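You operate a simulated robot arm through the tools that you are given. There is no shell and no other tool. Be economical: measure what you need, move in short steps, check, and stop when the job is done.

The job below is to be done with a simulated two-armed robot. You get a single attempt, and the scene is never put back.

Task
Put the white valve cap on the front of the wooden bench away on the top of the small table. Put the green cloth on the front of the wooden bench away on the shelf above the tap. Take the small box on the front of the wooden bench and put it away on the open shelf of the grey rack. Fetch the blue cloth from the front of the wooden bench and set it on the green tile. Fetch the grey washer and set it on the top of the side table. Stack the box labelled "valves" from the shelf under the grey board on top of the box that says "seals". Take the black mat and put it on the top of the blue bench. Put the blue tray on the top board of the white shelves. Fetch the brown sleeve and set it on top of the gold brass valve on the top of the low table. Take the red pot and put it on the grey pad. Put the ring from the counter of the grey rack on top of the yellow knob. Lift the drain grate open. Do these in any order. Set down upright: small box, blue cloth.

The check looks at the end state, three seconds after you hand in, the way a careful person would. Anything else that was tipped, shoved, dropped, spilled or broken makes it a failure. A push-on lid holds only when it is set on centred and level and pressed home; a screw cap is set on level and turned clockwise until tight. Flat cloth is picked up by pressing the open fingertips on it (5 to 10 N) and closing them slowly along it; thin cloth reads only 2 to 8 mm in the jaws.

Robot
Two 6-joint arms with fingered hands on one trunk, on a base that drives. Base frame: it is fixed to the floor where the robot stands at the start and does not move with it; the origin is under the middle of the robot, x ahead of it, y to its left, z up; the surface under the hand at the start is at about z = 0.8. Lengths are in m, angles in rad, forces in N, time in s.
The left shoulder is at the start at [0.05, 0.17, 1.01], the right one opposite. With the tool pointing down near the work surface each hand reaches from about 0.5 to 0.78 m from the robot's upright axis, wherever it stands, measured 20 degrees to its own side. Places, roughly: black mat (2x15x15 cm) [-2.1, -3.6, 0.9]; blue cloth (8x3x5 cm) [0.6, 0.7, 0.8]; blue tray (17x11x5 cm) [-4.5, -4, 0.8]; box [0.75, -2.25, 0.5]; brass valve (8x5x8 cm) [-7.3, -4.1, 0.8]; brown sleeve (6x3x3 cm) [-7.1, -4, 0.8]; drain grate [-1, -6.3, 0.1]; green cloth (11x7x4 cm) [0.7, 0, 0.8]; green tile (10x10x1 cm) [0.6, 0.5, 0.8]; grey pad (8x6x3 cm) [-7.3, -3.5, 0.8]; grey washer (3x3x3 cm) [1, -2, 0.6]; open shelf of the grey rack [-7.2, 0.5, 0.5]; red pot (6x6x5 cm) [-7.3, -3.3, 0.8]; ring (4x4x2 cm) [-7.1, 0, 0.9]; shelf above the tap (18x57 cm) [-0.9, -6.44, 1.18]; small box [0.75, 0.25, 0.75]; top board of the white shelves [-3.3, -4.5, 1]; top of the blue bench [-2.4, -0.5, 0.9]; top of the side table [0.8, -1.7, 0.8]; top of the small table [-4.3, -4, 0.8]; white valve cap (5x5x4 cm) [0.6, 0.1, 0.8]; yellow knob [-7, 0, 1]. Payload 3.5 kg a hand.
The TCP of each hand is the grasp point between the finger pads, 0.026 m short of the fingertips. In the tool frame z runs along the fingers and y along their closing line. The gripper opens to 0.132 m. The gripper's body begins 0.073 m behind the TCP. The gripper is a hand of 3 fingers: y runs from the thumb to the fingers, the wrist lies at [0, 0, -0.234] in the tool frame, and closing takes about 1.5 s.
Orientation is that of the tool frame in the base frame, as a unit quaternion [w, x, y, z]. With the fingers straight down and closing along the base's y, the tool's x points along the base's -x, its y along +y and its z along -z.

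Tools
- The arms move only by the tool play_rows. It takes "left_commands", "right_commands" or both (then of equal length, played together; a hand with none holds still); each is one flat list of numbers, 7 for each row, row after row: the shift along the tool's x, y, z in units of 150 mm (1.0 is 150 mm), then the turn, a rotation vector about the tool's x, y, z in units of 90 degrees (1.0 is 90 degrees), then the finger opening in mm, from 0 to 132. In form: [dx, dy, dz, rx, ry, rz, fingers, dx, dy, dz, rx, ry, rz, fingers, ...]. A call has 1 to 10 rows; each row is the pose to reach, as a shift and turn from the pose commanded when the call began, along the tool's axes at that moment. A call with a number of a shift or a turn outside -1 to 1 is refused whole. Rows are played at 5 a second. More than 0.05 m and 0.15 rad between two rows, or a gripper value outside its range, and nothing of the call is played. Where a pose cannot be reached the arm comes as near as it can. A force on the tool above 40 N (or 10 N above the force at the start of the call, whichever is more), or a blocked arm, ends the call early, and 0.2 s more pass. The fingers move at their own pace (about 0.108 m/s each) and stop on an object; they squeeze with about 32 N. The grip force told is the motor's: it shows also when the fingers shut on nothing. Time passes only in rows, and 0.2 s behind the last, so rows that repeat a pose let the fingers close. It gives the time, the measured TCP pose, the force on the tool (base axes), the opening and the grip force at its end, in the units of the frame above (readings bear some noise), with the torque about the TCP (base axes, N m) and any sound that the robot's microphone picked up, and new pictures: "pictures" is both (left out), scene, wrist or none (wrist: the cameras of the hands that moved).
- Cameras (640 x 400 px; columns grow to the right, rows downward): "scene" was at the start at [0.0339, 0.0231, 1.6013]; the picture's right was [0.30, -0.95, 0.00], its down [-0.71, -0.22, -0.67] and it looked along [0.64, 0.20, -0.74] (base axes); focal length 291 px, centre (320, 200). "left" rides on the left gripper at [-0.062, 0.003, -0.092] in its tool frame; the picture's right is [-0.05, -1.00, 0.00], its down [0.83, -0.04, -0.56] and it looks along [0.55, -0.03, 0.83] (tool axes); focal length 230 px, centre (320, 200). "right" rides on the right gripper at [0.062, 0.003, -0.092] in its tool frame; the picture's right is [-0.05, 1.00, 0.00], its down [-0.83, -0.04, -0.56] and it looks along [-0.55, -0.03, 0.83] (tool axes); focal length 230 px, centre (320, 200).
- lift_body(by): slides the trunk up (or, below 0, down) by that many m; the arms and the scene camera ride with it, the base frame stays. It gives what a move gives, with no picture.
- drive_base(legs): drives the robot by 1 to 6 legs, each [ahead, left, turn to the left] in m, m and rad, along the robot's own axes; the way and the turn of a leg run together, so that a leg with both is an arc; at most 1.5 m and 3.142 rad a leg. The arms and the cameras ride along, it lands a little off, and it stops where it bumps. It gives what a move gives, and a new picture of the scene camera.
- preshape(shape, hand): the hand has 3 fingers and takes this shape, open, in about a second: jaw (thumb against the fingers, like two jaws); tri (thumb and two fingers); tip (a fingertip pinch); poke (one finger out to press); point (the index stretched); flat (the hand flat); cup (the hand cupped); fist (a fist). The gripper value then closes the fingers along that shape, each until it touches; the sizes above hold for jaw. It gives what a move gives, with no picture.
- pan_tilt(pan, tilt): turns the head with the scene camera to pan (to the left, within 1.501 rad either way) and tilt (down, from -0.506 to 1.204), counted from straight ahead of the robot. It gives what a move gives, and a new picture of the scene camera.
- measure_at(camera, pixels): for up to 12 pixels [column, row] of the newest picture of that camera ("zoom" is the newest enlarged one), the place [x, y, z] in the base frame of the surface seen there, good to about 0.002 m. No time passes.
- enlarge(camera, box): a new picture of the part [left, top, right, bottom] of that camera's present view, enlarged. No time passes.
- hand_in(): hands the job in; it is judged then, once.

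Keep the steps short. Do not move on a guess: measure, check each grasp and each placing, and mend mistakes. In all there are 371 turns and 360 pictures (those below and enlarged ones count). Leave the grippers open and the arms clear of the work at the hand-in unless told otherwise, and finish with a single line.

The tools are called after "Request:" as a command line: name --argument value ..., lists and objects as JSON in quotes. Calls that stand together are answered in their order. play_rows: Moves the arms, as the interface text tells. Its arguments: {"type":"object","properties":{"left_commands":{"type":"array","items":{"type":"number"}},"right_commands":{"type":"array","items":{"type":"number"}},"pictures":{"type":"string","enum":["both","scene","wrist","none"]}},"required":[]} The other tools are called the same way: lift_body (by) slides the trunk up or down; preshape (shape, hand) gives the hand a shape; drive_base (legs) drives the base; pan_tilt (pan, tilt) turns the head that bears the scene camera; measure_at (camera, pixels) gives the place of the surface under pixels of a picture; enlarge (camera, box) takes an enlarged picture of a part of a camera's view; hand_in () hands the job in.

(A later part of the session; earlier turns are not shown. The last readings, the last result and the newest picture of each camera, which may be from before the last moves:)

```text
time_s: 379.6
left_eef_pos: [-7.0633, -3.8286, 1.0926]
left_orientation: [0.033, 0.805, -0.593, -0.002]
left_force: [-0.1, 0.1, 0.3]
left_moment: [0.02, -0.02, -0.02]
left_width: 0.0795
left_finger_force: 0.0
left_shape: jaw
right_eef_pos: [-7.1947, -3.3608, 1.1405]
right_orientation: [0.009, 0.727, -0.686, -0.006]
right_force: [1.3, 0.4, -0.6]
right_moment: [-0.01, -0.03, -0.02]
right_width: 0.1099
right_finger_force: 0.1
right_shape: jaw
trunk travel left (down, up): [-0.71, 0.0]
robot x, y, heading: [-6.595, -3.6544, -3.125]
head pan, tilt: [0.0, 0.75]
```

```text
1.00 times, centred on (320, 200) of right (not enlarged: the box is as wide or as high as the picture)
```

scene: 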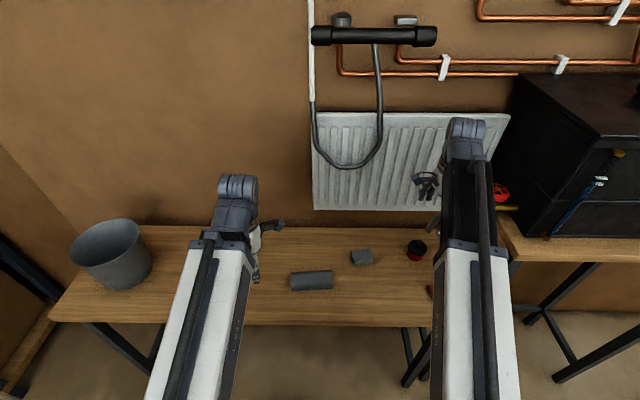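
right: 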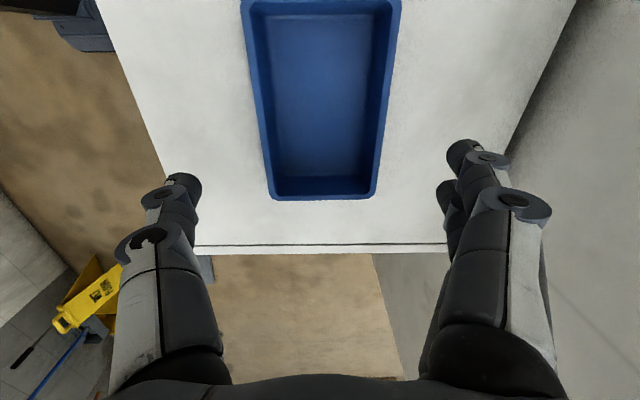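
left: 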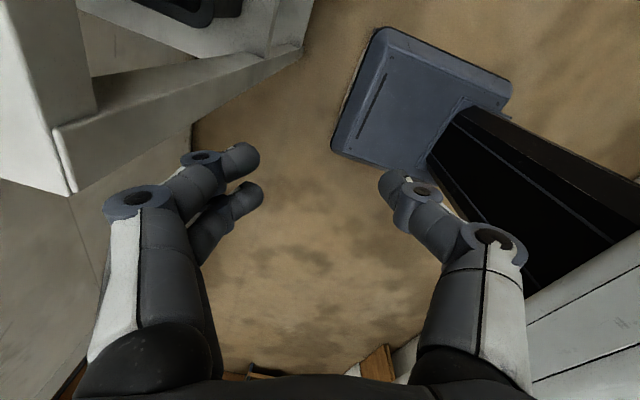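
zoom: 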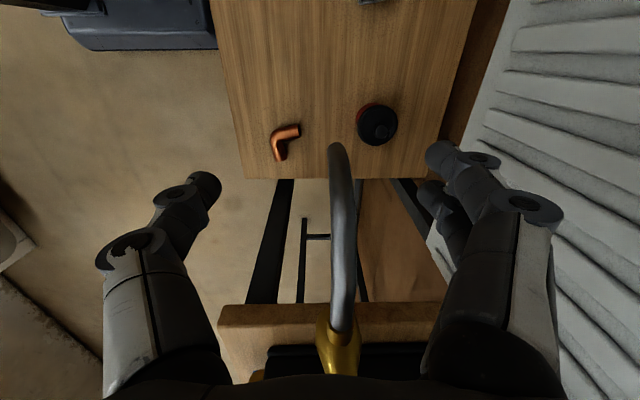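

Request:
measure_at --camera "zoom" --pixels '[[377, 122], [360, 122], [396, 125], [377, 142], [335, 150], [345, 220], [342, 300], [340, 340], [285, 140], [370, 2], [376, 108]]'

Request:
measure_at --camera "scene" --pixels '[[362, 257], [351, 258], [373, 255], [362, 250], [362, 263], [416, 246], [408, 252], [425, 251], [416, 258], [500, 192], [515, 207]]'

```text
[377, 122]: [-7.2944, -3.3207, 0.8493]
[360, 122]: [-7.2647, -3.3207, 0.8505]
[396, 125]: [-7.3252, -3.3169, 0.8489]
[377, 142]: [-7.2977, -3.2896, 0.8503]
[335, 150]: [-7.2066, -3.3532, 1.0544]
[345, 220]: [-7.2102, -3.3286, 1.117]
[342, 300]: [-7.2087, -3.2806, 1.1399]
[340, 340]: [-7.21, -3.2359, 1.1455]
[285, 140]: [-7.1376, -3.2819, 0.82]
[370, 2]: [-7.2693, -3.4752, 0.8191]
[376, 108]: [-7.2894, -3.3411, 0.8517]
```

```text
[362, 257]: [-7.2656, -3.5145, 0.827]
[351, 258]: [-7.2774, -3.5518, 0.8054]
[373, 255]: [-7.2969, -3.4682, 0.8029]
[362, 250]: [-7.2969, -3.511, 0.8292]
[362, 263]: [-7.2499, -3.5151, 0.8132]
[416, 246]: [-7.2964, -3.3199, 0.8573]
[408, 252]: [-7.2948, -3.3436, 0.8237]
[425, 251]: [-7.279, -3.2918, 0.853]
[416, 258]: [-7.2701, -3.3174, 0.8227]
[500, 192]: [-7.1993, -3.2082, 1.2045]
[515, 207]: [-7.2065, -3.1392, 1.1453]
```

Careful: the tank's spout ends between my right fingers (z 1.05–1.14). I slide the hand out to the left and back before anything else.

Request:
play_rows --right_commands '[0.2, 0, 0, 0, 0, 0, 110, 0.45, 0, 0, 0, 0, 0, 110, 0.7, 0, 0, 0, 0, 0, 110, 0.9, -0.2, 0, 0, 0, 0, 110, 0.9, -0.5, 0, 0, 0, 0, 110, 0.9, -0.8, 0, 0, 0, 0, 110]' --pictures "none"

Request:
play_rows --right_commands '[0, 0, 0, 0, 0, -0.094, 90, 0, 0, 0, 0, 0, -0.188, 90, 0, 0, 0, 0, 0, -0.282, 90, 0, 0, 0, 0, 0, -0.376, 90, 0, 0, 0, 0, 0, -0.47, 90, 0, 0, 0, 0, 0, -0.564, 90, 0, 0, 0, 0, 0, -0.658, 90, 0, 0, 0, 0, 0, -0.752, 90, 0, 0, 0, 0, 0, -0.846, 90, 0, 0, 0, 0, 0, -0.94, 90]' --pictures "none"

Request:
play_rows --right_commands '[0, 0, 0, 0, 0, -0.03, 90, 0, 0, 0, 0, -0.09, -0.03, 90, 0, 0, 0, 0, -0.18, -0.03, 90, 0, 0, 0, 0, -0.27, -0.03, 90, 0, 0, 0, 0, -0.36, -0.03, 90, 0, 0, 0, 0, -0.45, -0.03, 90, 0, 0, 0, 0, -0.54, -0.03, 90, 0, 0, 0, 0, -0.61, -0.03, 90]' --pictures "both"

```text
time_s: 381.1
left_eef_pos: [-7.0625, -3.8299, 1.0927]
left_orientation: [0.033, 0.805, -0.593, -0.002]
left_force: [0.2, -0.2, 0.3]
left_moment: [0.0, 0.0, 0.0]
left_width: 0.0795
left_finger_force: 0.1
left_shape: jaw
right_eef_pos: [-7.0644, -3.4912, 1.1384]
right_orientation: [0.011, 0.727, -0.686, -0.006]
right_force: [-0.1, -0.6, 0.2]
right_moment: [0.0, 0.0, 0.0]
right_width: 0.11
right_finger_force: 0.0
right_shape: jaw
trunk travel left (down, up): [-0.71, 0.0]
robot x, y, heading: [-6.5959, -3.6539, -3.121]
head pan, tilt: [0.0, 0.75]
```

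```text
time_s: 383.2
left_eef_pos: [-7.0636, -3.8293, 1.093]
left_orientation: [0.032, 0.805, -0.592, -0.002]
left_force: [0.0, 0.2, -0.8]
left_moment: [0.0, 0.0, 0.0]
left_width: 0.0795
left_finger_force: 0.1
left_shape: jaw
right_eef_pos: [-7.0655, -3.4898, 1.138]
right_orientation: [0.004, 1.0, -0.017, -0.011]
right_force: [-0.8, 0.1, 0.3]
right_moment: [0.0, 0.0, 0.03]
right_width: 0.0904
right_finger_force: 0.1
right_shape: jaw
trunk travel left (down, up): [-0.71, 0.0]
robot x, y, heading: [-6.5931, -3.6606, -3.122]
head pan, tilt: [0.0, 0.75]
```

```text
time_s: 385.1
left_eef_pos: [-7.0625, -3.8297, 1.0925]
left_orientation: [0.031, 0.804, -0.594, -0.002]
left_force: [1.0, -0.7, 0.4]
left_moment: [0.03, 0.02, -0.01]
left_width: 0.0794
left_finger_force: 0.0
left_shape: jaw
right_eef_pos: [-7.251, -3.4933, 1.2001]
right_orientation: [-0.007, 0.882, 0.004, -0.471]
right_force: [0.0, 0.1, -0.3]
right_moment: [-0.01, 0.0, -0.02]
right_width: 0.0904
right_finger_force: 0.1
right_shape: jaw
right hand out of reach, approached as far as the arm can: row 2, 3, 4, 5, 6, 7, 8
trunk travel left (down, up): [-0.71, 0.0]
robot x, y, heading: [-6.593, -3.655, -3.127]
head pan, tilt: [0.0, 0.75]
```

scene: 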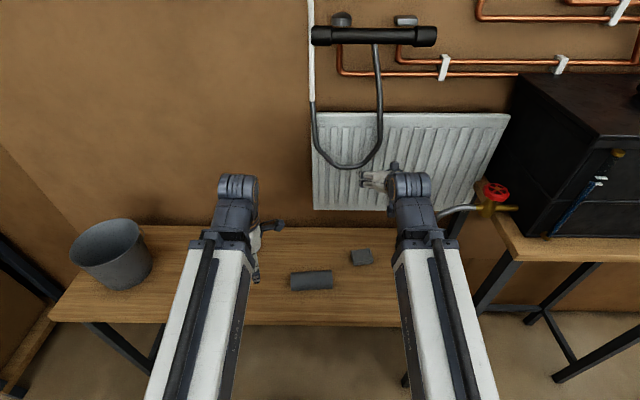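
right: 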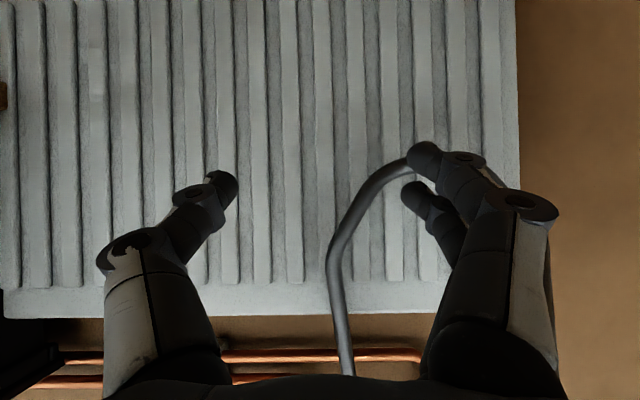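

Orientation reached (34° below level, pointing at the wall). Back the base 0.15 m for elbow room, then bring the hand down.

Request:
drive_base --legs '[[-0.15, 0, 0]]'

Request:
play_rows --right_commands '[0.138, 0, 0.092, 0, 0, 0, 90, 0.276, 0, 0.184, 0, 0, 0, 90, 0.415, 0, 0.277, 0, 0, 0, 90, 0.553, 0, 0.37, 0, 0, 0, 90, 0.83, 0, 0.55, 0, 0, 0, 90]' --pictures "none"

```text
time_s: 386.4
left_eef_pos: [-6.9121, -3.828, 1.0932]
left_orientation: [0.033, 0.806, -0.592, -0.003]
left_force: [0.3, -0.7, -0.2]
left_moment: [-0.01, 0.02, -0.04]
left_width: 0.0796
left_finger_force: 0.0
left_shape: jaw
right_eef_pos: [-7.1004, -3.4922, 1.2018]
right_orientation: [-0.006, 0.882, 0.005, -0.471]
right_force: [0.7, -0.4, -0.6]
right_moment: [-0.03, -0.03, 0.0]
right_width: 0.0903
right_finger_force: 0.2
right_shape: jaw
trunk travel left (down, up): [-0.71, 0.0]
robot x, y, heading: [-6.4431, -3.6561, -3.126]
head pan, tilt: [0.0, 0.75]
```

scene: 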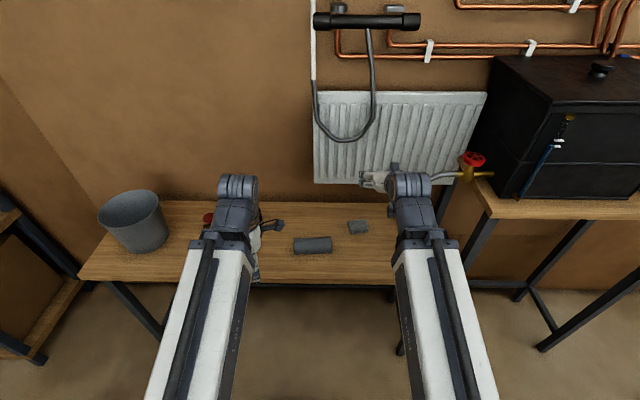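

```text
time_s: 387.6
left_eef_pos: [-6.9126, -3.8276, 1.0927]
left_orientation: [0.032, 0.805, -0.592, -0.002]
left_force: [-0.3, -1.3, 0.0]
left_moment: [0.01, 0.02, 0.02]
left_width: 0.0797
left_finger_force: 0.1
left_shape: jaw
right_eef_pos: [-7.1147, -3.488, 1.0498]
right_orientation: [-0.005, 0.883, 0.006, -0.469]
right_force: [0.7, 0.2, -0.3]
right_moment: [0.04, 0.02, 0.01]
right_width: 0.0906
right_finger_force: 0.2
right_shape: jaw
right hand out of reach, approached as far as the arm can: row 1, 2, 3, 4, 5
trunk travel left (down, up): [-0.71, 0.0]
robot x, y, heading: [-6.447, -3.6518, -3.12]
head pan, tilt: [0.0, 0.75]
```

Request:
drive_base --legs '[[-0.1, 0, 0]]'

Request:
play_rows --right_commands '[0.16, 0, 0.11, 0, 0, 0, 90, 0.33, 0, 0.22, 0, 0, 0, 90, 0.5, 0, 0.33, 0, 0, 0, 90, 0.67, 0, 0.44, 0, 0, 0, 90, 0.75, 0, 0.5, 0, 0, 0, 90]' --pictures "both"

```text
time_s: 388.8
left_eef_pos: [-6.8109, -3.8248, 1.0924]
left_orientation: [0.032, 0.804, -0.593, -0.003]
left_force: [0.1, 0.2, 0.7]
left_moment: [0.01, 0.04, -0.02]
left_width: 0.0795
left_finger_force: 0.1
left_shape: jaw
right_eef_pos: [-7.0107, -3.4871, 1.0514]
right_orientation: [-0.005, 0.883, 0.006, -0.469]
right_force: [0.7, -0.2, 0.1]
right_moment: [0.02, 0.0, 0.0]
right_width: 0.0907
right_finger_force: 0.1
right_shape: jaw
trunk travel left (down, up): [-0.71, 0.0]
robot x, y, heading: [-6.3427, -3.6509, -3.125]
head pan, tilt: [0.0, 0.75]
```

scene: 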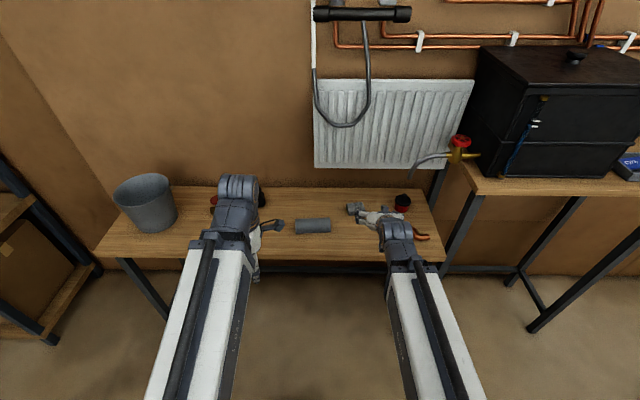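

```text
time_s: 390.0
left_eef_pos: [-6.8114, -3.8249, 1.0923]
left_orientation: [0.032, 0.805, -0.592, -0.002]
left_force: [-0.1, 0.9, 0.4]
left_moment: [0.0, 0.0, 0.04]
left_width: 0.0796
left_finger_force: 0.0
left_shape: jaw
right_eef_pos: [-7.0103, -3.4853, 0.9158]
right_orientation: [-0.006, 0.883, 0.005, -0.469]
right_force: [-0.4, -0.3, 0.0]
right_moment: [0.02, 0.02, -0.02]
right_width: 0.0902
right_finger_force: 0.0
right_shape: jaw
trunk travel left (down, up): [-0.71, 0.0]
robot x, y, heading: [-6.3431, -3.6509, -3.127]
head pan, tilt: [0.0, 0.75]
```

scene: 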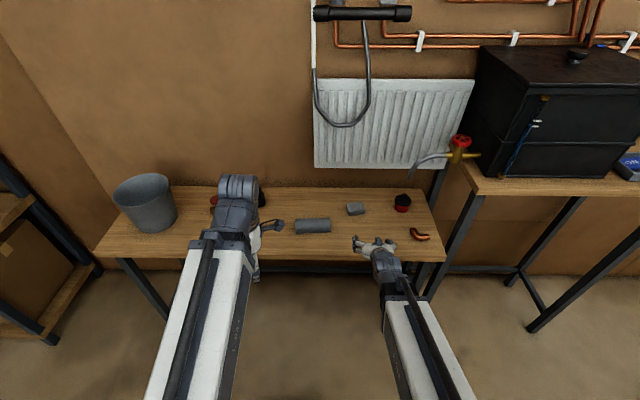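
right: 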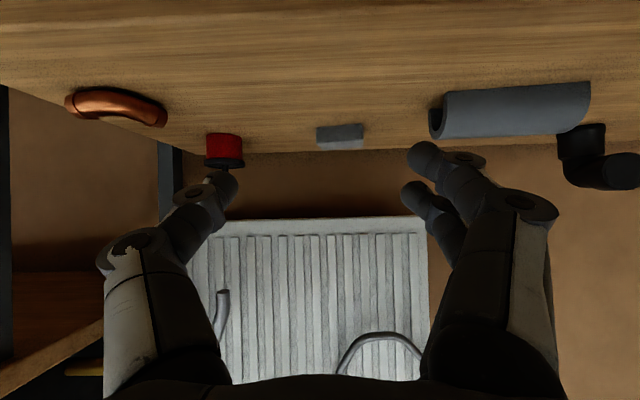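

Request:
play_rows --right_commands '[-0.11, -0.2, 0.14, 0, 0, 0, 90, -0.22, -0.4, 0.28, 0, 0, 0, 90, -0.34, -0.6, 0.42, 0, 0, 0, 90, -0.45, -0.8, 0.56, 0, 0, 0, 90, -0.563, -0.99, 0.698, 0, 0, 0, 90]' --pictures "wrist"

```text
time_s: 391.2
left_eef_pos: [-6.8138, -3.8248, 1.092]
left_orientation: [0.032, 0.805, -0.593, -0.002]
left_force: [0.4, 1.0, 0.5]
left_moment: [0.02, 0.01, 0.01]
left_width: 0.0795
left_finger_force: 0.0
left_shape: jaw
right_eef_pos: [-7.1449, -3.337, 0.9293]
right_orientation: [-0.005, 0.883, 0.006, -0.469]
right_force: [-0.5, 0.3, 0.3]
right_moment: [-0.02, 0.01, 0.01]
right_width: 0.0901
right_finger_force: 0.0
right_shape: jaw
trunk travel left (down, up): [-0.71, 0.0]
robot x, y, heading: [-6.3437, -3.6523, -3.122]
head pan, tilt: [0.0, 0.75]
```

right: 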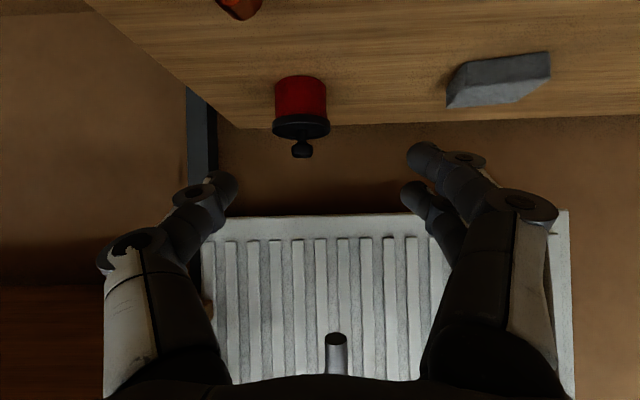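

Request:
play_rows --right_commands '[0, -0.113, 0.2, 0, 0, 0, 90, 0, -0.113, 0.45, 0, 0, 0, 90, 0, -0.113, 0.7, 0, 0, 0, 90, 0, -0.113, 0.95, 0, 0, 0, 90]' --pictures "wrist"

```text
time_s: 392.2
left_eef_pos: [-6.8117, -3.826, 1.093]
left_orientation: [0.032, 0.805, -0.593, -0.002]
left_force: [1.1, 0.2, 0.4]
left_moment: [0.0, 0.02, 0.01]
left_width: 0.0794
left_finger_force: 0.1
left_shape: jaw
right_eef_pos: [-7.2286, -3.3275, 0.8626]
right_orientation: [-0.007, 0.883, 0.004, -0.47]
right_force: [-0.1, 0.3, 1.1]
right_moment: [-0.02, 0.0, 0.02]
right_width: 0.0906
right_finger_force: 0.1
right_shape: jaw
right hand out of reach, approached as far as the arm can: row 3, 4
trunk travel left (down, up): [-0.71, 0.0]
robot x, y, heading: [-6.3444, -3.6527, -3.126]
head pan, tilt: [0.0, 0.75]
```

right: 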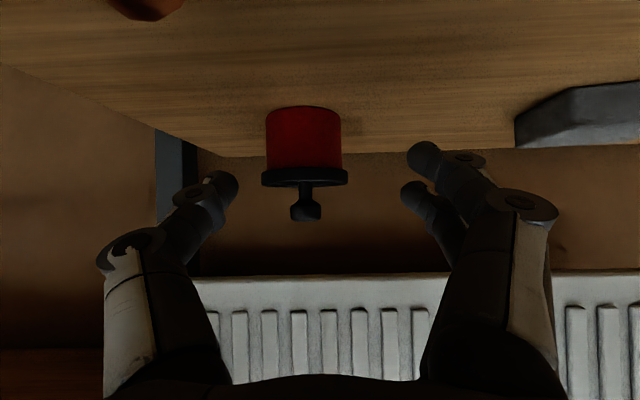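

At arm's length; drive ahead 7 cm (fingers pass either side of the pot).

Request:
drive_base --legs '[[0.07, 0, 0]]'

Request:
play_rows --right_commands '[0.07, -0.05, 0.05, 0, 0, 0, 90, 0.15, -0.06, 0.1, 0, 0, 0, 90, 0.15, -0.06, 0.1, 0, 0, 0, 90]' --pictures "wrist"

```text
time_s: 393.2
left_eef_pos: [-6.8822, -3.8268, 1.092]
left_orientation: [0.032, 0.805, -0.593, -0.002]
left_force: [-0.6, 0.0, 0.4]
left_moment: [-0.01, -0.03, -0.01]
left_width: 0.0796
left_finger_force: 0.0
left_shape: jaw
right_eef_pos: [-7.3001, -3.3289, 0.8622]
right_orientation: [-0.005, 0.883, 0.006, -0.469]
right_force: [0.2, 0.0, -0.4]
right_moment: [-0.03, 0.03, -0.01]
right_width: 0.0903
right_finger_force: 0.1
right_shape: jaw
trunk travel left (down, up): [-0.71, 0.0]
robot x, y, heading: [-6.4112, -3.6498, -3.123]
head pan, tilt: [0.0, 0.75]
```

scene: 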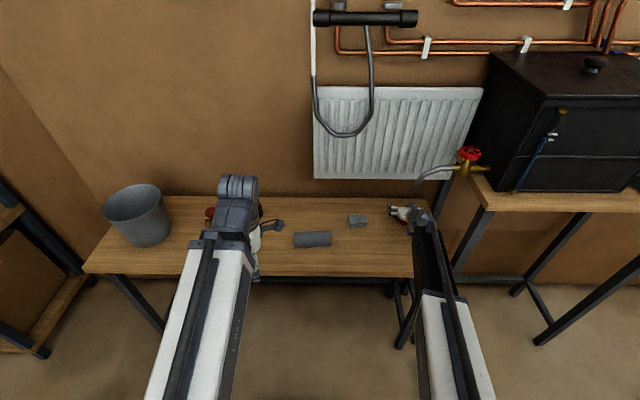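

```text
time_s: 394.0
left_eef_pos: [-6.8822, -3.8262, 1.0922]
left_orientation: [0.032, 0.805, -0.592, -0.002]
left_force: [0.4, -1.0, -0.6]
left_moment: [0.02, 0.0, -0.01]
left_width: 0.0796
left_finger_force: 0.1
left_shape: jaw
right_eef_pos: [-7.2875, -3.3224, 0.8391]
right_orientation: [-0.006, 0.883, 0.006, -0.47]
right_force: [-0.7, -0.1, -0.1]
right_moment: [-0.03, 0.0, 0.03]
right_width: 0.0902
right_finger_force: 0.1
right_shape: jaw
right hand out of reach, approached as far as the arm can: row 1, 2, 3
trunk travel left (down, up): [-0.71, 0.0]
robot x, y, heading: [-6.4139, -3.6519, -3.127]
head pan, tilt: [0.0, 0.75]
```

right: 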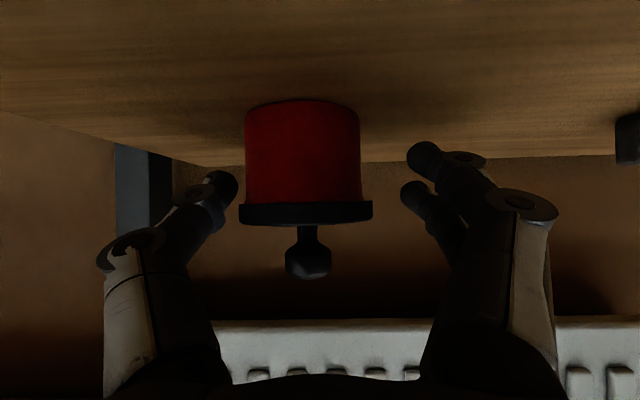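

Request:
drive_base --legs '[[0.03, 0, 0]]'

Request:
play_rows --right_commands '[0.1, 0, -0.06, 0, 0, 0, 90, 0.2, 0, -0.1, 0, 0, 0, 90, 0.2, 0, -0.1, 0, 0, 0, 90]' --pictures "wrist"

```text
time_s: 394.8
left_eef_pos: [-6.9143, -3.828, 1.0916]
left_orientation: [0.032, 0.804, -0.593, -0.003]
left_force: [-0.5, -0.3, -0.9]
left_moment: [-0.01, -0.03, -0.01]
left_width: 0.0793
left_finger_force: 0.0
left_shape: jaw
right_eef_pos: [-7.3217, -3.3238, 0.8391]
right_orientation: [-0.006, 0.883, 0.005, -0.469]
right_force: [0.4, 0.8, 0.2]
right_moment: [0.03, 0.01, 0.01]
right_width: 0.0902
right_finger_force: 0.0
right_shape: jaw
trunk travel left (down, up): [-0.71, 0.0]
robot x, y, heading: [-6.4416, -3.6541, -3.125]
head pan, tilt: [0.0, 0.75]
```

scene: 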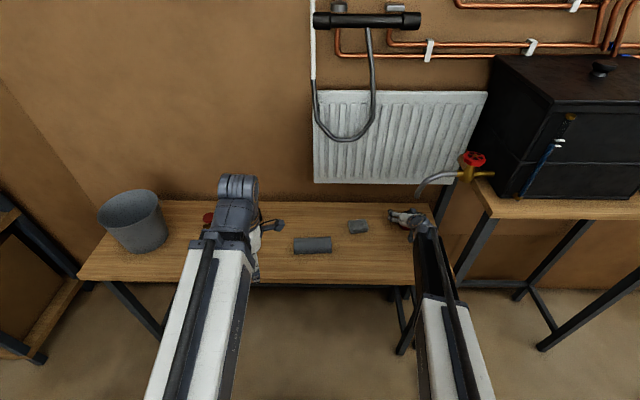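

```text
time_s: 395.6
left_eef_pos: [-6.9113, -3.828, 1.0924]
left_orientation: [0.032, 0.805, -0.593, -0.003]
left_force: [0.2, -0.1, -0.1]
left_moment: [0.0, -0.01, -0.02]
left_width: 0.0796
left_finger_force: 0.1
left_shape: jaw
right_eef_pos: [-7.2896, -3.3215, 0.8284]
right_orientation: [-0.006, 0.882, 0.004, -0.472]
right_force: [-7.7, -0.1, 21.1]
right_moment: [-1.13, 0.45, -0.34]
right_width: 0.0898
right_finger_force: 0.2
right_shape: jaw
trunk travel left (down, up): [-0.71, 0.0]
robot x, y, heading: [-6.4448, -3.6521, -3.124]
head pan, tilt: [0.0, 0.75]
```

right: 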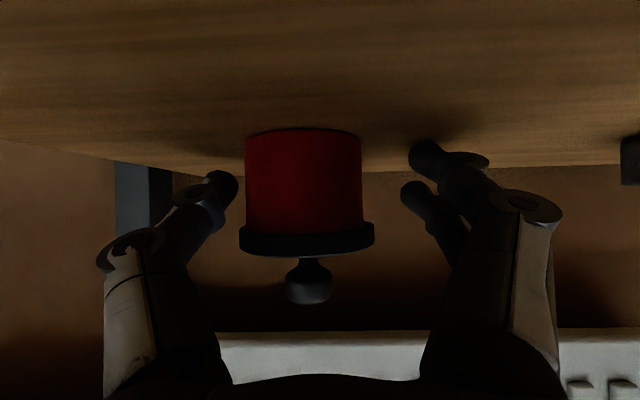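

A fingertip touches the table; raise 5 mm and close on the pot body.

Request:
play_rows --right_commands '[-0.035, 0, -0.02, 0, 0, 0, 90, -0.035, 0, -0.02, 0, 0, 0, 45, -0.035, 0, -0.02, 0, 0, 0, 45, -0.035, 0, -0.02, 0, 0, 0, 45, -0.035, 0, -0.02, 0, 0, 0, 45, -0.035, 0, -0.02, 0, 0, 0, 45]' --pictures "wrist"

```text
time_s: 397.0
left_eef_pos: [-6.9124, -3.8278, 1.0937]
left_orientation: [0.032, 0.805, -0.592, -0.003]
left_force: [1.1, -0.3, -0.4]
left_moment: [0.01, 0.0, 0.01]
left_width: 0.0795
left_finger_force: 0.1
left_shape: jaw
right_eef_pos: [-7.2888, -3.3225, 0.83]
right_orientation: [-0.005, 0.883, 0.006, -0.469]
right_force: [0.3, -0.2, 0.2]
right_moment: [0.0, -0.07, -0.02]
right_width: 0.048
right_finger_force: 31.8
right_shape: jaw
trunk travel left (down, up): [-0.71, 0.0]
robot x, y, heading: [-6.442, -3.6544, -3.128]
head pan, tilt: [0.0, 0.75]
```

right: 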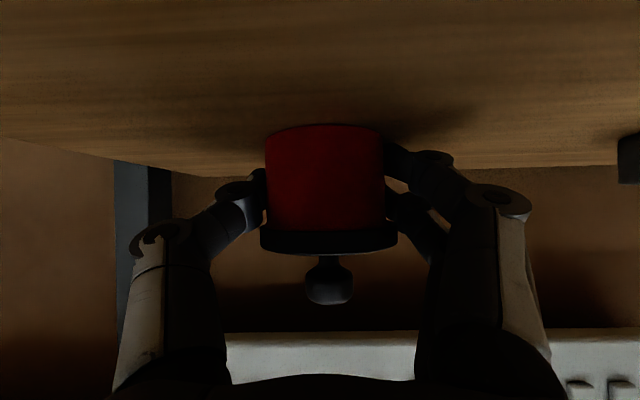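

Gripped. Lift 6 cm and carry left over the pad.

Request:
play_rows --right_commands '[-0.166, 0, -0.111, 0, 0, 0, 45, -0.332, 0, -0.222, 0, 0, 0, 45, -0.332, 0.25, -0.222, 0, 0, 0, 45, -0.332, 0.5, -0.222, 0, 0, 0, 45, -0.332, 0.75, -0.222, 0, 0, 0, 45, -0.332, 1, -0.222, 0, 0, 0, 45]' --pictures "none"

Request:
play_rows --right_commands '[0.035, 0.15, -0.05, 0, 0, 0, 45, 0.07, 0.293, -0.105, 0, 0, 0, 45, 0.07, 0.293, -0.105, 0, 0, 0, 45]' --pictures "both"

Request:
enlarge --camera "scene" --box '[300, 160, 420, 260]'

```text
time_s: 398.4
left_eef_pos: [-6.9126, -3.8283, 1.0933]
left_orientation: [0.032, 0.805, -0.593, -0.001]
left_force: [-0.6, -0.3, -0.3]
left_moment: [0.03, 0.05, 0.03]
left_width: 0.0796
left_finger_force: 0.1
left_shape: jaw
right_eef_pos: [-7.2905, -3.4734, 0.887]
right_orientation: [-0.005, 0.883, 0.006, -0.469]
right_force: [-0.4, 1.1, -3.4]
right_moment: [0.01, -0.03, -0.03]
right_width: 0.0478
right_finger_force: 32.1
right_shape: jaw
trunk travel left (down, up): [-0.71, 0.0]
robot x, y, heading: [-6.444, -3.652, -3.12]
head pan, tilt: [0.0, 0.75]
```

```text
time_s: 399.2
left_eef_pos: [-6.9126, -3.8282, 1.0919]
left_orientation: [0.032, 0.805, -0.593, -0.002]
left_force: [0.6, 0.3, -0.5]
left_moment: [0.0, 0.01, -0.01]
left_width: 0.0794
left_finger_force: 0.1
left_shape: jaw
right_eef_pos: [-7.271, -3.5182, 0.8862]
right_orientation: [-0.006, 0.883, 0.005, -0.469]
right_force: [-0.2, 1.3, -3.4]
right_moment: [0.03, -0.03, 0.01]
right_width: 0.048
right_finger_force: 32.0
right_shape: jaw
trunk travel left (down, up): [-0.71, 0.0]
robot x, y, heading: [-6.4464, -3.6503, -3.124]
head pan, tilt: [0.0, 0.75]
```

scene: 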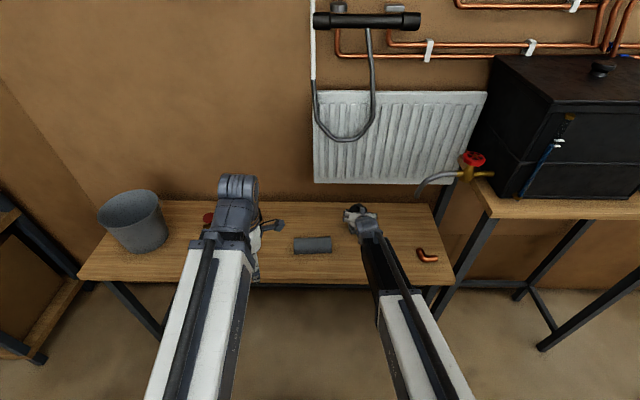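
right: 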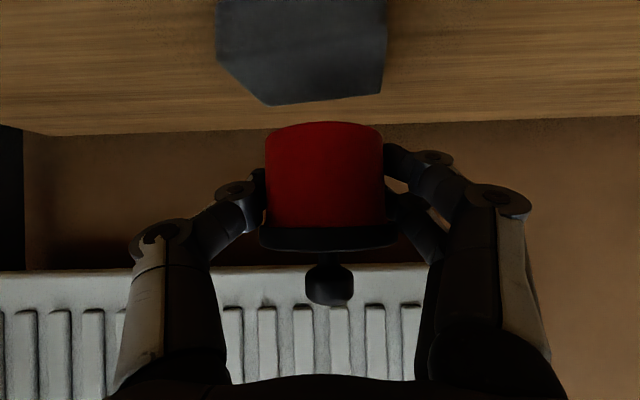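

```text
4.00 times, centred on (360, 210) of scene
```

zoom: 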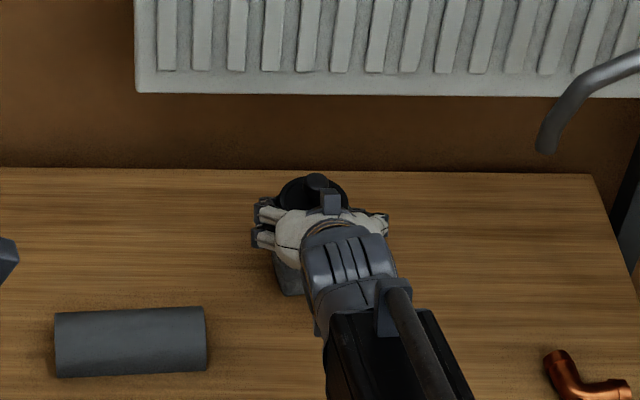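

Request:
measure_at --camera "right" --pixels '[[222, 50], [270, 103], [380, 92], [385, 30], [300, 98], [300, 60], [325, 125], [325, 232]]'

```text
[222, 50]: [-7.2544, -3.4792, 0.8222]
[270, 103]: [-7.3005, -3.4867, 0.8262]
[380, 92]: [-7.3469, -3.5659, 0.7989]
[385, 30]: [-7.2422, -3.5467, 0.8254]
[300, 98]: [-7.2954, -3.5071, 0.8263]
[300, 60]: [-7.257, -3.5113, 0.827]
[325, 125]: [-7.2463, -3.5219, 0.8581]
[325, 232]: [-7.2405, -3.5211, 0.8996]
```

Pot centre is within 5 mm of the pad centre. Lower 3 cm with a 5 mm shift.

Request:
play_rows --right_commands '[0.07, -0.03, 0.05, 0, 0, 0, 45, 0.14, -0.033, 0.094, 0, 0, 0, 45, 0.16, -0.033, 0.107, 0, 0, 0, 45, 0.16, -0.033, 0.107, 0, 0, 0, 45]' --pictures "wrist"

```text
time_s: 400.2
left_eef_pos: [-6.9123, -3.8272, 1.093]
left_orientation: [0.032, 0.805, -0.592, -0.003]
left_force: [0.2, -0.1, 0.2]
left_moment: [0.01, 0.03, 0.01]
left_width: 0.0796
left_finger_force: 0.2
left_shape: jaw
right_eef_pos: [-7.271, -3.5119, 0.8578]
right_orientation: [-0.006, 0.883, 0.005, -0.469]
right_force: [-0.3, -0.4, -3.6]
right_moment: [0.01, -0.01, 0.01]
right_width: 0.0476
right_finger_force: 31.5
right_shape: jaw
trunk travel left (down, up): [-0.71, 0.0]
robot x, y, heading: [-6.444, -3.6528, -3.124]
head pan, tilt: [0.0, 0.75]
```

right: 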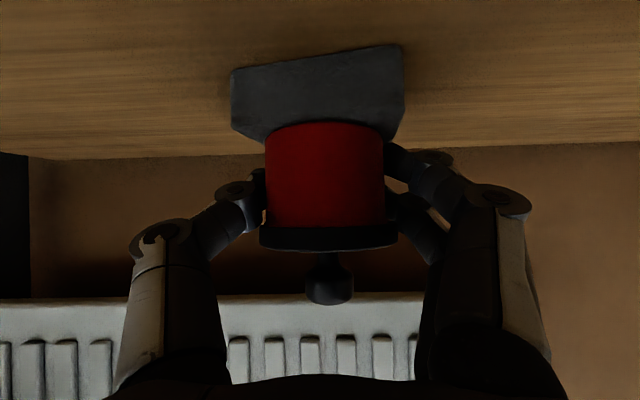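

Request:
play_rows --right_commands '[0.012, 0, 0.008, 0, 0, 0, 45, 0.022, 0, 0.015, 0, 0, 0, 45, 0.022, 0, 0.015, 0, 0, 0, 45]' --pictures "none"

```text
time_s: 401.0
left_eef_pos: [-6.9127, -3.8282, 1.092]
left_orientation: [0.033, 0.805, -0.593, -0.002]
left_force: [-1.1, 1.2, -0.2]
left_moment: [0.02, -0.04, 0.02]
left_width: 0.0795
left_finger_force: 0.1
left_shape: jaw
right_eef_pos: [-7.2721, -3.5117, 0.8539]
right_orientation: [-0.005, 0.882, 0.006, -0.47]
right_force: [-2.0, -0.5, 3.7]
right_moment: [-0.12, 0.05, 0.01]
right_width: 0.0479
right_finger_force: 32.1
right_shape: jaw
trunk travel left (down, up): [-0.71, 0.0]
robot x, y, heading: [-6.4455, -3.6559, -3.128]
head pan, tilt: [0.0, 0.75]
```

Contact. Open and withdraw along the fingers.

Request:
play_rows --right_commands '[0, 0, 0, 0, 0, 0, 65, 0, 0, 0, 0, 0, 0, 90, 0, 0, 0, 0, 0, 0, 90, 0, 0, -0.25, 0, 0, 0, 90, 0, 0, -0.5, 0, 0, 0, 90, 0, 0, -0.75, 0, 0, 0, 90, 0, 0, -1, 0, 0, 0, 90]' --pictures "wrist"

```text
time_s: 402.6
left_eef_pos: [-6.9133, -3.827, 1.0928]
left_orientation: [0.033, 0.805, -0.593, -0.002]
left_force: [-0.1, 0.1, -0.7]
left_moment: [0.02, -0.01, -0.01]
left_width: 0.0795
left_finger_force: 0.0
left_shape: jaw
right_eef_pos: [-7.1453, -3.5119, 0.9376]
right_orientation: [-0.006, 0.883, 0.006, -0.469]
right_force: [0.2, -0.1, -1.0]
right_moment: [0.0, 0.02, -0.01]
right_width: 0.0897
right_finger_force: 0.0
right_shape: jaw
trunk travel left (down, up): [-0.71, 0.0]
robot x, y, heading: [-6.4442, -3.655, -3.126]
head pan, tilt: [0.0, 0.75]
```

right: 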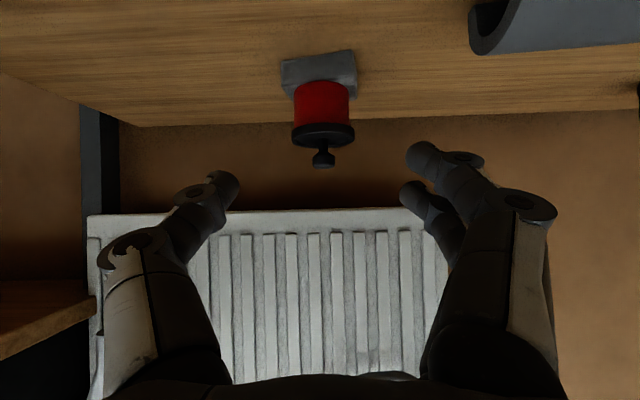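

Pot stands on the pad. Now the sleeve with the left hand: strafe left 0.25 and look from the left wrist.

Request:
drive_base --legs '[[0, 0.25, 0]]'

Request:
play_rows --right_commands '[-0.1, -0.25, -0.1, 0, 0, 0, 90, -0.2, -0.5, -0.2, 0, 0, 0, 90, -0.3, -0.75, -0.2, 0, 0, 0, 90, -0.3, -1, -0.2, 0, 0, 0, 90]' --left_commands '[0, 0.1, 0.2, 0, 0, 0, 80, 0, 0.2, 0.4, 0, 0, 0, 80, 0, 0.3, 0.5, 0, 0, 0, 80, 0, 0.3, 0.5, 0, 0, 0, 80]' --pictures "both"

```text
time_s: 404.4
left_eef_pos: [-6.908, -4.079, 1.0925]
left_orientation: [0.032, 0.805, -0.593, -0.002]
left_force: [-0.1, -0.6, -0.9]
left_moment: [0.0, 0.03, 0.0]
left_width: 0.0795
left_finger_force: 0.0
left_shape: jaw
right_eef_pos: [-7.1415, -3.765, 0.9383]
right_orientation: [-0.007, 0.883, 0.005, -0.469]
right_force: [0.2, -0.1, -0.9]
right_moment: [0.02, -0.02, 0.0]
right_width: 0.0893
right_finger_force: 0.1
right_shape: jaw
trunk travel left (down, up): [-0.71, 0.0]
robot x, y, heading: [-6.442, -3.9039, -3.126]
head pan, tilt: [0.0, 0.75]
```

scene: 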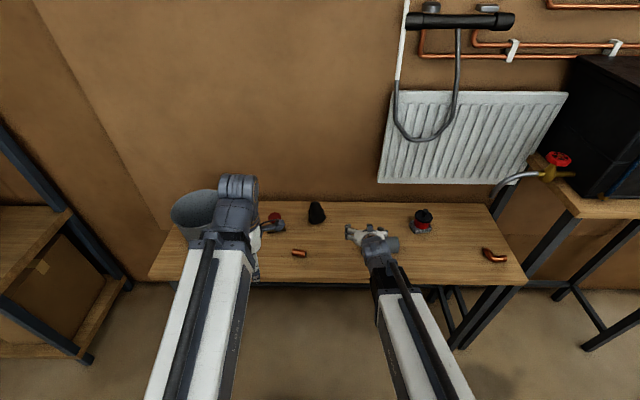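

```text
time_s: 405.4
left_eef_pos: [-6.9548, -4.0938, 1.0187]
left_orientation: [0.033, 0.805, -0.593, -0.002]
left_force: [0.9, -0.3, -0.4]
left_moment: [-0.02, 0.0, -0.02]
left_width: 0.0795
left_finger_force: 0.0
left_shape: jaw
right_eef_pos: [-7.1424, -3.6135, 0.9932]
right_orientation: [-0.005, 0.883, 0.006, -0.469]
right_force: [-0.3, -0.3, -0.3]
right_moment: [0.02, 0.04, 0.0]
right_width: 0.0897
right_finger_force: 0.0
right_shape: jaw
trunk travel left (down, up): [-0.71, 0.0]
robot x, y, heading: [-6.4393, -3.9059, -3.125]
head pan, tilt: [0.0, 0.75]
```

scene: 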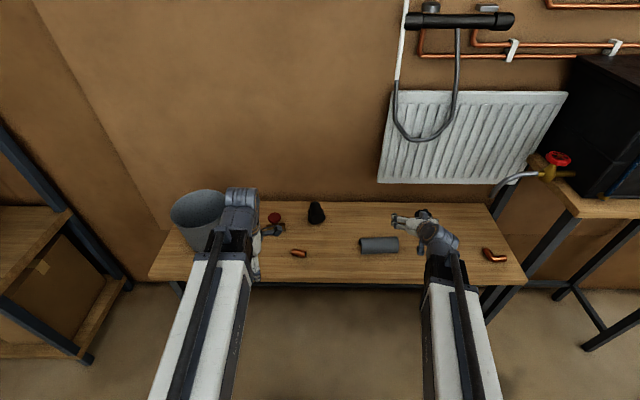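
right: 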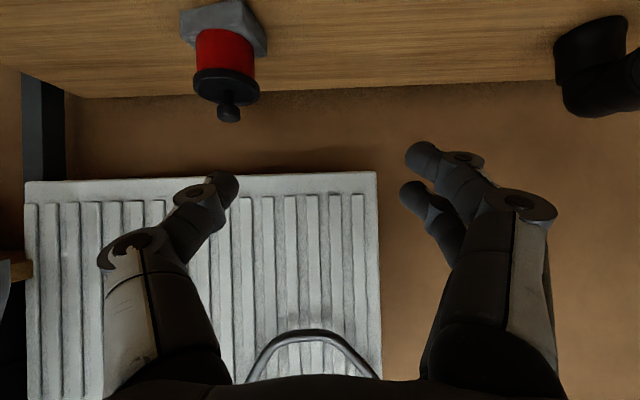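
left: 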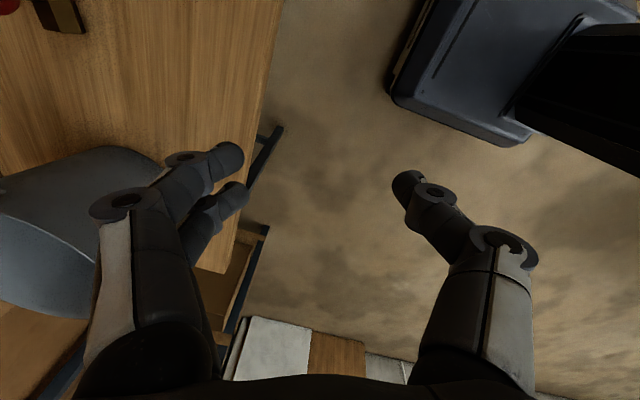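

Request:
enlarge --camera "scene" --box '[255, 195, 345, 265]'

```text
5.71 times, centred on (300, 230) of scene
```

zoom: 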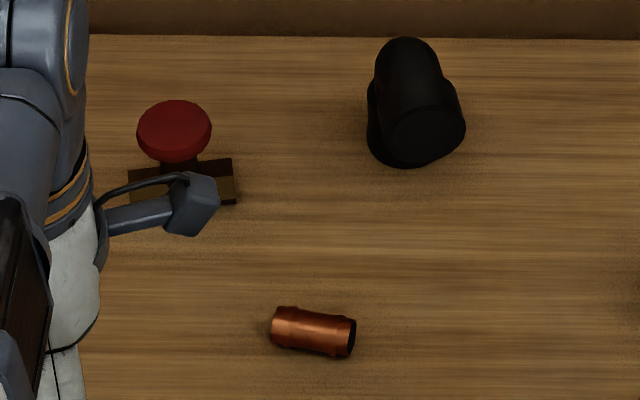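

Request:
measure_at --camera "zoom" --pixels '[[280, 318], [345, 328], [312, 323], [272, 340], [348, 355], [310, 352], [285, 307], [352, 320], [175, 120], [140, 130], [210, 130], [175, 103], [175, 150]]'

```text
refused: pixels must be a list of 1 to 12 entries
```

Request:
measure_at --camera "zoom" --pixels '[[280, 318], [345, 328], [312, 323], [310, 352], [285, 307], [352, 320], [175, 120], [140, 130], [210, 130], [175, 103], [175, 150], [272, 342]]'

```text
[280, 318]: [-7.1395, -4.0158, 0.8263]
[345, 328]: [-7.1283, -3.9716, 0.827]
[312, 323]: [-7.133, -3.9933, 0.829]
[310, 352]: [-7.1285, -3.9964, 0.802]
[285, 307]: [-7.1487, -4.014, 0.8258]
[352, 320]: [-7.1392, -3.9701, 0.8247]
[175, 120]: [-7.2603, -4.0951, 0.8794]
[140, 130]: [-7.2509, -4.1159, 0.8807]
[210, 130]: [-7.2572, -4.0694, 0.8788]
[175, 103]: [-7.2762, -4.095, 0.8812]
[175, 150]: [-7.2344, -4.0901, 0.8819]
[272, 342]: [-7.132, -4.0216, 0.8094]
```

Sleeve axis is 12° off y, centre (−7.138,−3.994); wheel centre (−7.257,−4.093). Move the left hand above the sleeve and align.

Request:
play_rows --left_commands '[-0.2, 0.19, 0.1, 0, 0, 0.066, 70, -0.4, 0.39, 0.22, 0, 0, 0.132, 70, -0.6, 0.58, 0.35, 0, 0, 0.198, 70, -0.8, 0.77, 0.47, 0, 0, 0.264, 70, -0.998, 0.968, 0.59, 0, 0, 0.329, 70]' --pictures "wrist"

```text
time_s: 406.6
left_eef_pos: [-7.1433, -3.999, 0.9342]
left_orientation: [-0.031, -0.627, 0.779, -0.006]
left_force: [0.0, -0.8, 0.0]
left_moment: [-0.01, 0.02, -0.03]
left_width: 0.0706
left_finger_force: 0.1
left_shape: jaw
right_eef_pos: [-7.142, -3.6133, 0.9924]
right_orientation: [-0.006, 0.884, 0.005, -0.468]
right_force: [-0.5, 0.0, -0.8]
right_moment: [-0.04, -0.01, 0.02]
right_width: 0.0897
right_finger_force: 0.0
right_shape: jaw
trunk travel left (down, up): [-0.71, 0.0]
robot x, y, heading: [-6.4404, -3.9022, -3.123]
head pan, tilt: [0.0, 0.75]
```

left: 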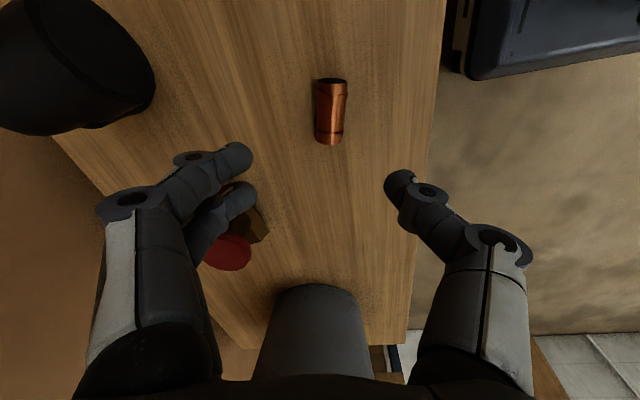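

Request:
play_rows --left_commands '[-0.03, -0.02, 0.25, 0, 0, 0, 70, -0.06, -0.035, 0.5, 0, 0, 0, 70, -0.079, -0.048, 0.7, 0, 0, 0, 70, -0.079, -0.048, 0.7, 0, 0, 0, 5, -0.079, -0.048, 0.7, 0, 0, 0, 5, -0.079, -0.048, 0.7, 0, 0, 0, 5, -0.079, -0.048, 0.7, 0, 0, 0, 5, -0.079, -0.048, 0.7, 0, 0, 0, 5]' --pictures "wrist"

```text
time_s: 408.4
left_eef_pos: [-7.1352, -3.9951, 0.8295]
left_orientation: [-0.032, -0.627, 0.778, -0.006]
left_force: [-0.4, -0.6, -0.5]
left_moment: [0.0, 0.0, 0.0]
left_width: 0.0206
left_finger_force: 32.0
left_shape: jaw
right_eef_pos: [-7.1431, -3.6136, 0.9944]
right_orientation: [-0.006, 0.883, 0.005, -0.469]
right_force: [0.2, -0.6, -0.6]
right_moment: [0.01, 0.02, -0.03]
right_width: 0.0897
right_finger_force: 0.0
right_shape: jaw
trunk travel left (down, up): [-0.71, 0.0]
robot x, y, heading: [-6.4394, -3.9053, -3.125]
head pan, tilt: [0.0, 0.75]
```

left: 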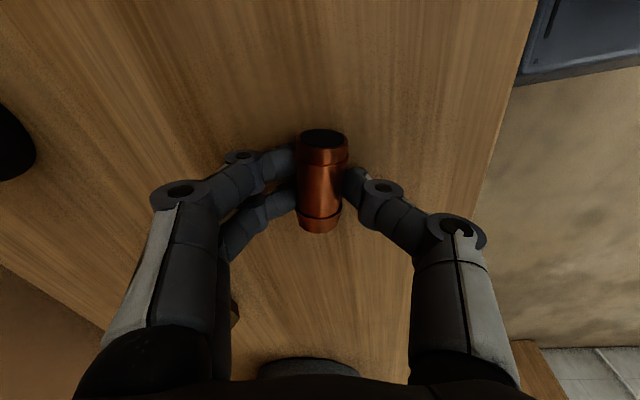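

Sleeve gripped. Lift 15 cm, back the base 0.2 m, then turn the hand to point forward so the sleeve stands upright.

Request:
play_rows --left_commands '[0, 0, -0.25, 0, 0, 0, 5, 0, 0, -0.5, 0, 0, 0, 5, 0, 0, -0.75, 0, 0, 0, 5, 0, 0, -1, 0, 0, 0, 5]' --pictures "none"

Request:
drive_base --legs '[[-0.2, 0, 0]]'

Request:
play_rows --left_commands '[0, 0, 0, 0, 0, -0.094, 5, 0, 0, 0, 0, 0, -0.188, 5, 0, 0, 0, 0, 0, -0.282, 5, 0, 0, 0, 0, 0, -0.376, 5, 0, 0, 0, 0, 0, -0.47, 5, 0, 0, 0, 0, 0, -0.564, 5, 0, 0, 0, 0, 0, -0.658, 5, 0, 0, 0, 0, 0, -0.752, 5, 0, 0, 0, 0, 0, -0.846, 5, 0, 0, 0, 0, 0, -0.94, 5]' --pictures "none"

Request:
play_rows --left_commands '[0, 0, 0, 0, 0, -0.09, 5, 0, 0, 0, 0, 0, -0.18, 5, 0, 0, 0, 0, 0, -0.196, 5]' --pictures "none"

```text
time_s: 409.4
left_eef_pos: [-7.1313, -3.9865, 0.9799]
left_orientation: [-0.031, -0.627, 0.779, -0.006]
left_force: [-0.9, 0.3, -0.5]
left_moment: [-0.02, 0.0, -0.03]
left_width: 0.0207
left_finger_force: 31.9
left_shape: jaw
right_eef_pos: [-7.141, -3.6142, 0.9933]
right_orientation: [-0.006, 0.883, 0.005, -0.47]
right_force: [0.6, -0.5, -0.3]
right_moment: [-0.01, 0.01, -0.02]
right_width: 0.0898
right_finger_force: 0.1
right_shape: jaw
trunk travel left (down, up): [-0.71, 0.0]
robot x, y, heading: [-6.4409, -3.9039, -3.128]
head pan, tilt: [0.0, 0.75]
```

```text
time_s: 411.0
left_eef_pos: [-6.928, -3.9843, 0.979]
left_orientation: [-0.032, -0.626, 0.779, -0.005]
left_force: [0.5, -0.4, 0.2]
left_moment: [-0.01, 0.0, 0.0]
left_width: 0.0208
left_finger_force: 32.1
left_shape: jaw
right_eef_pos: [-6.9398, -3.6114, 0.9944]
right_orientation: [-0.006, 0.883, 0.005, -0.47]
right_force: [0.2, 0.4, 0.7]
right_moment: [-0.02, 0.01, 0.0]
right_width: 0.0895
right_finger_force: 0.1
right_shape: jaw
trunk travel left (down, up): [-0.71, 0.0]
robot x, y, heading: [-6.2341, -3.9002, -3.126]
head pan, tilt: [0.0, 0.75]
```

scene: 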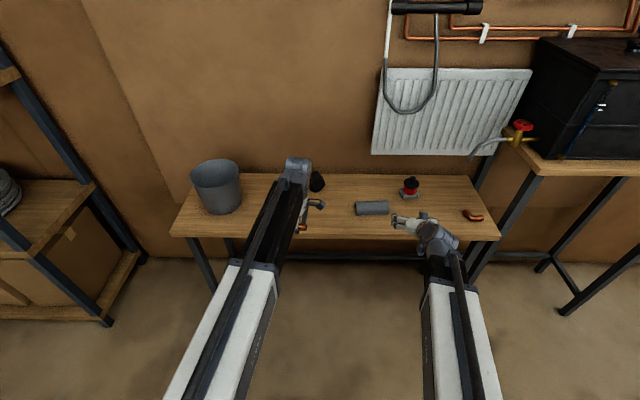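

```text
time_s: 413.2
left_eef_pos: [-6.9284, -3.9833, 0.9784]
left_orientation: [0.028, 0.988, -0.152, -0.017]
left_force: [0.7, -1.0, 0.9]
left_moment: [0.01, 0.0, 0.01]
left_width: 0.0207
left_finger_force: 32.4
left_shape: jaw
right_eef_pos: [-6.9407, -3.6106, 0.9935]
right_orientation: [-0.006, 0.883, 0.004, -0.468]
right_force: [-0.3, -0.2, -0.1]
right_moment: [0.02, 0.01, 0.0]
right_width: 0.0896
right_finger_force: 0.1
right_shape: jaw
trunk travel left (down, up): [-0.71, 0.0]
robot x, y, heading: [-6.2377, -3.9021, -3.129]
head pan, tilt: [0.0, 0.75]
```

```text
time_s: 414.0
left_eef_pos: [-6.928, -3.9831, 0.9792]
left_orientation: [0.025, 0.999, -0.001, -0.021]
left_force: [0.8, -0.7, -0.9]
left_moment: [0.02, 0.02, -0.01]
left_width: 0.0208
left_finger_force: 32.0
left_shape: jaw
right_eef_pos: [-6.9417, -3.61, 0.9935]
right_orientation: [-0.006, 0.883, 0.004, -0.469]
right_force: [-0.7, 0.8, 0.1]
right_moment: [0.0, 0.01, -0.02]
right_width: 0.0894
right_finger_force: 0.0
right_shape: jaw
trunk travel left (down, up): [-0.71, 0.0]
robot x, y, heading: [-6.2358, -3.8995, -3.121]
head pan, tilt: [0.0, 0.75]
```

Now pitch the hand up to point at the wall, moving 10 cm forward meanwhile.

Request:
play_rows --left_commands '[-0.07, 0, 0, 0.01, -0.09, 0, 5, -0.14, 0, 0, 0.02, -0.18, 0, 5, -0.21, 0, 0, 0.032, -0.27, 0, 5, -0.28, 0, 0, 0.032, -0.36, 0, 5, -0.35, 0, 0, 0.032, -0.45, 0, 5, -0.42, 0, 0, 0.032, -0.54, 0, 5, -0.49, 0, 0, 0.032, -0.63, 0, 5, -0.56, 0, 0, 0.032, -0.72, 0, 5, -0.63, 0, 0, 0.032, -0.81, 0, 5, -0.67, 0, 0, 0.032, -0.9, 0, 5]' --pictures "both"

```text
time_s: 416.2
left_eef_pos: [-7.0223, -3.9848, 0.9907]
left_orientation: [-0.005, 0.81, -0.017, -0.587]
left_force: [0.1, -0.1, -0.7]
left_moment: [0.0, 0.0, -0.02]
left_width: 0.0203
left_finger_force: 32.2
left_shape: jaw
left hand out of reach, approached as far as the arm can: row 9, 10
right_eef_pos: [-6.9404, -3.6101, 0.9933]
right_orientation: [-0.006, 0.882, 0.006, -0.47]
right_force: [-0.5, -0.2, 0.5]
right_moment: [0.0, 0.04, -0.03]
right_width: 0.0898
right_finger_force: 0.1
right_shape: jaw
trunk travel left (down, up): [-0.71, 0.0]
robot x, y, heading: [-6.2371, -3.9015, -3.118]
head pan, tilt: [0.0, 0.75]
```

scene: 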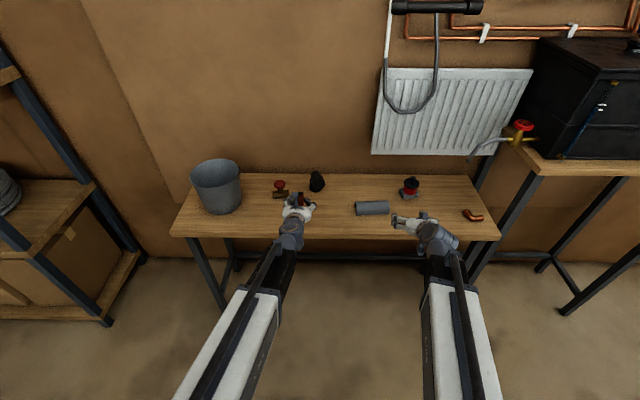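
left: 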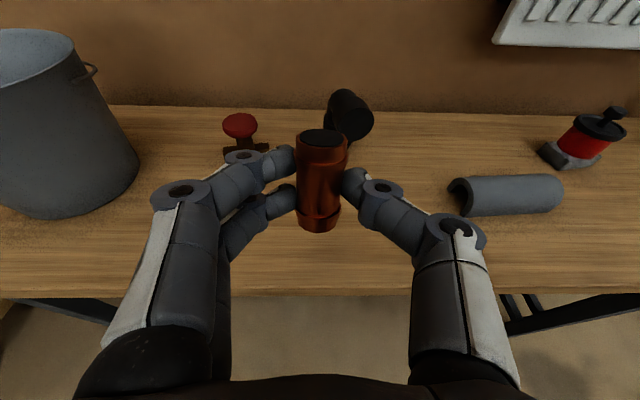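

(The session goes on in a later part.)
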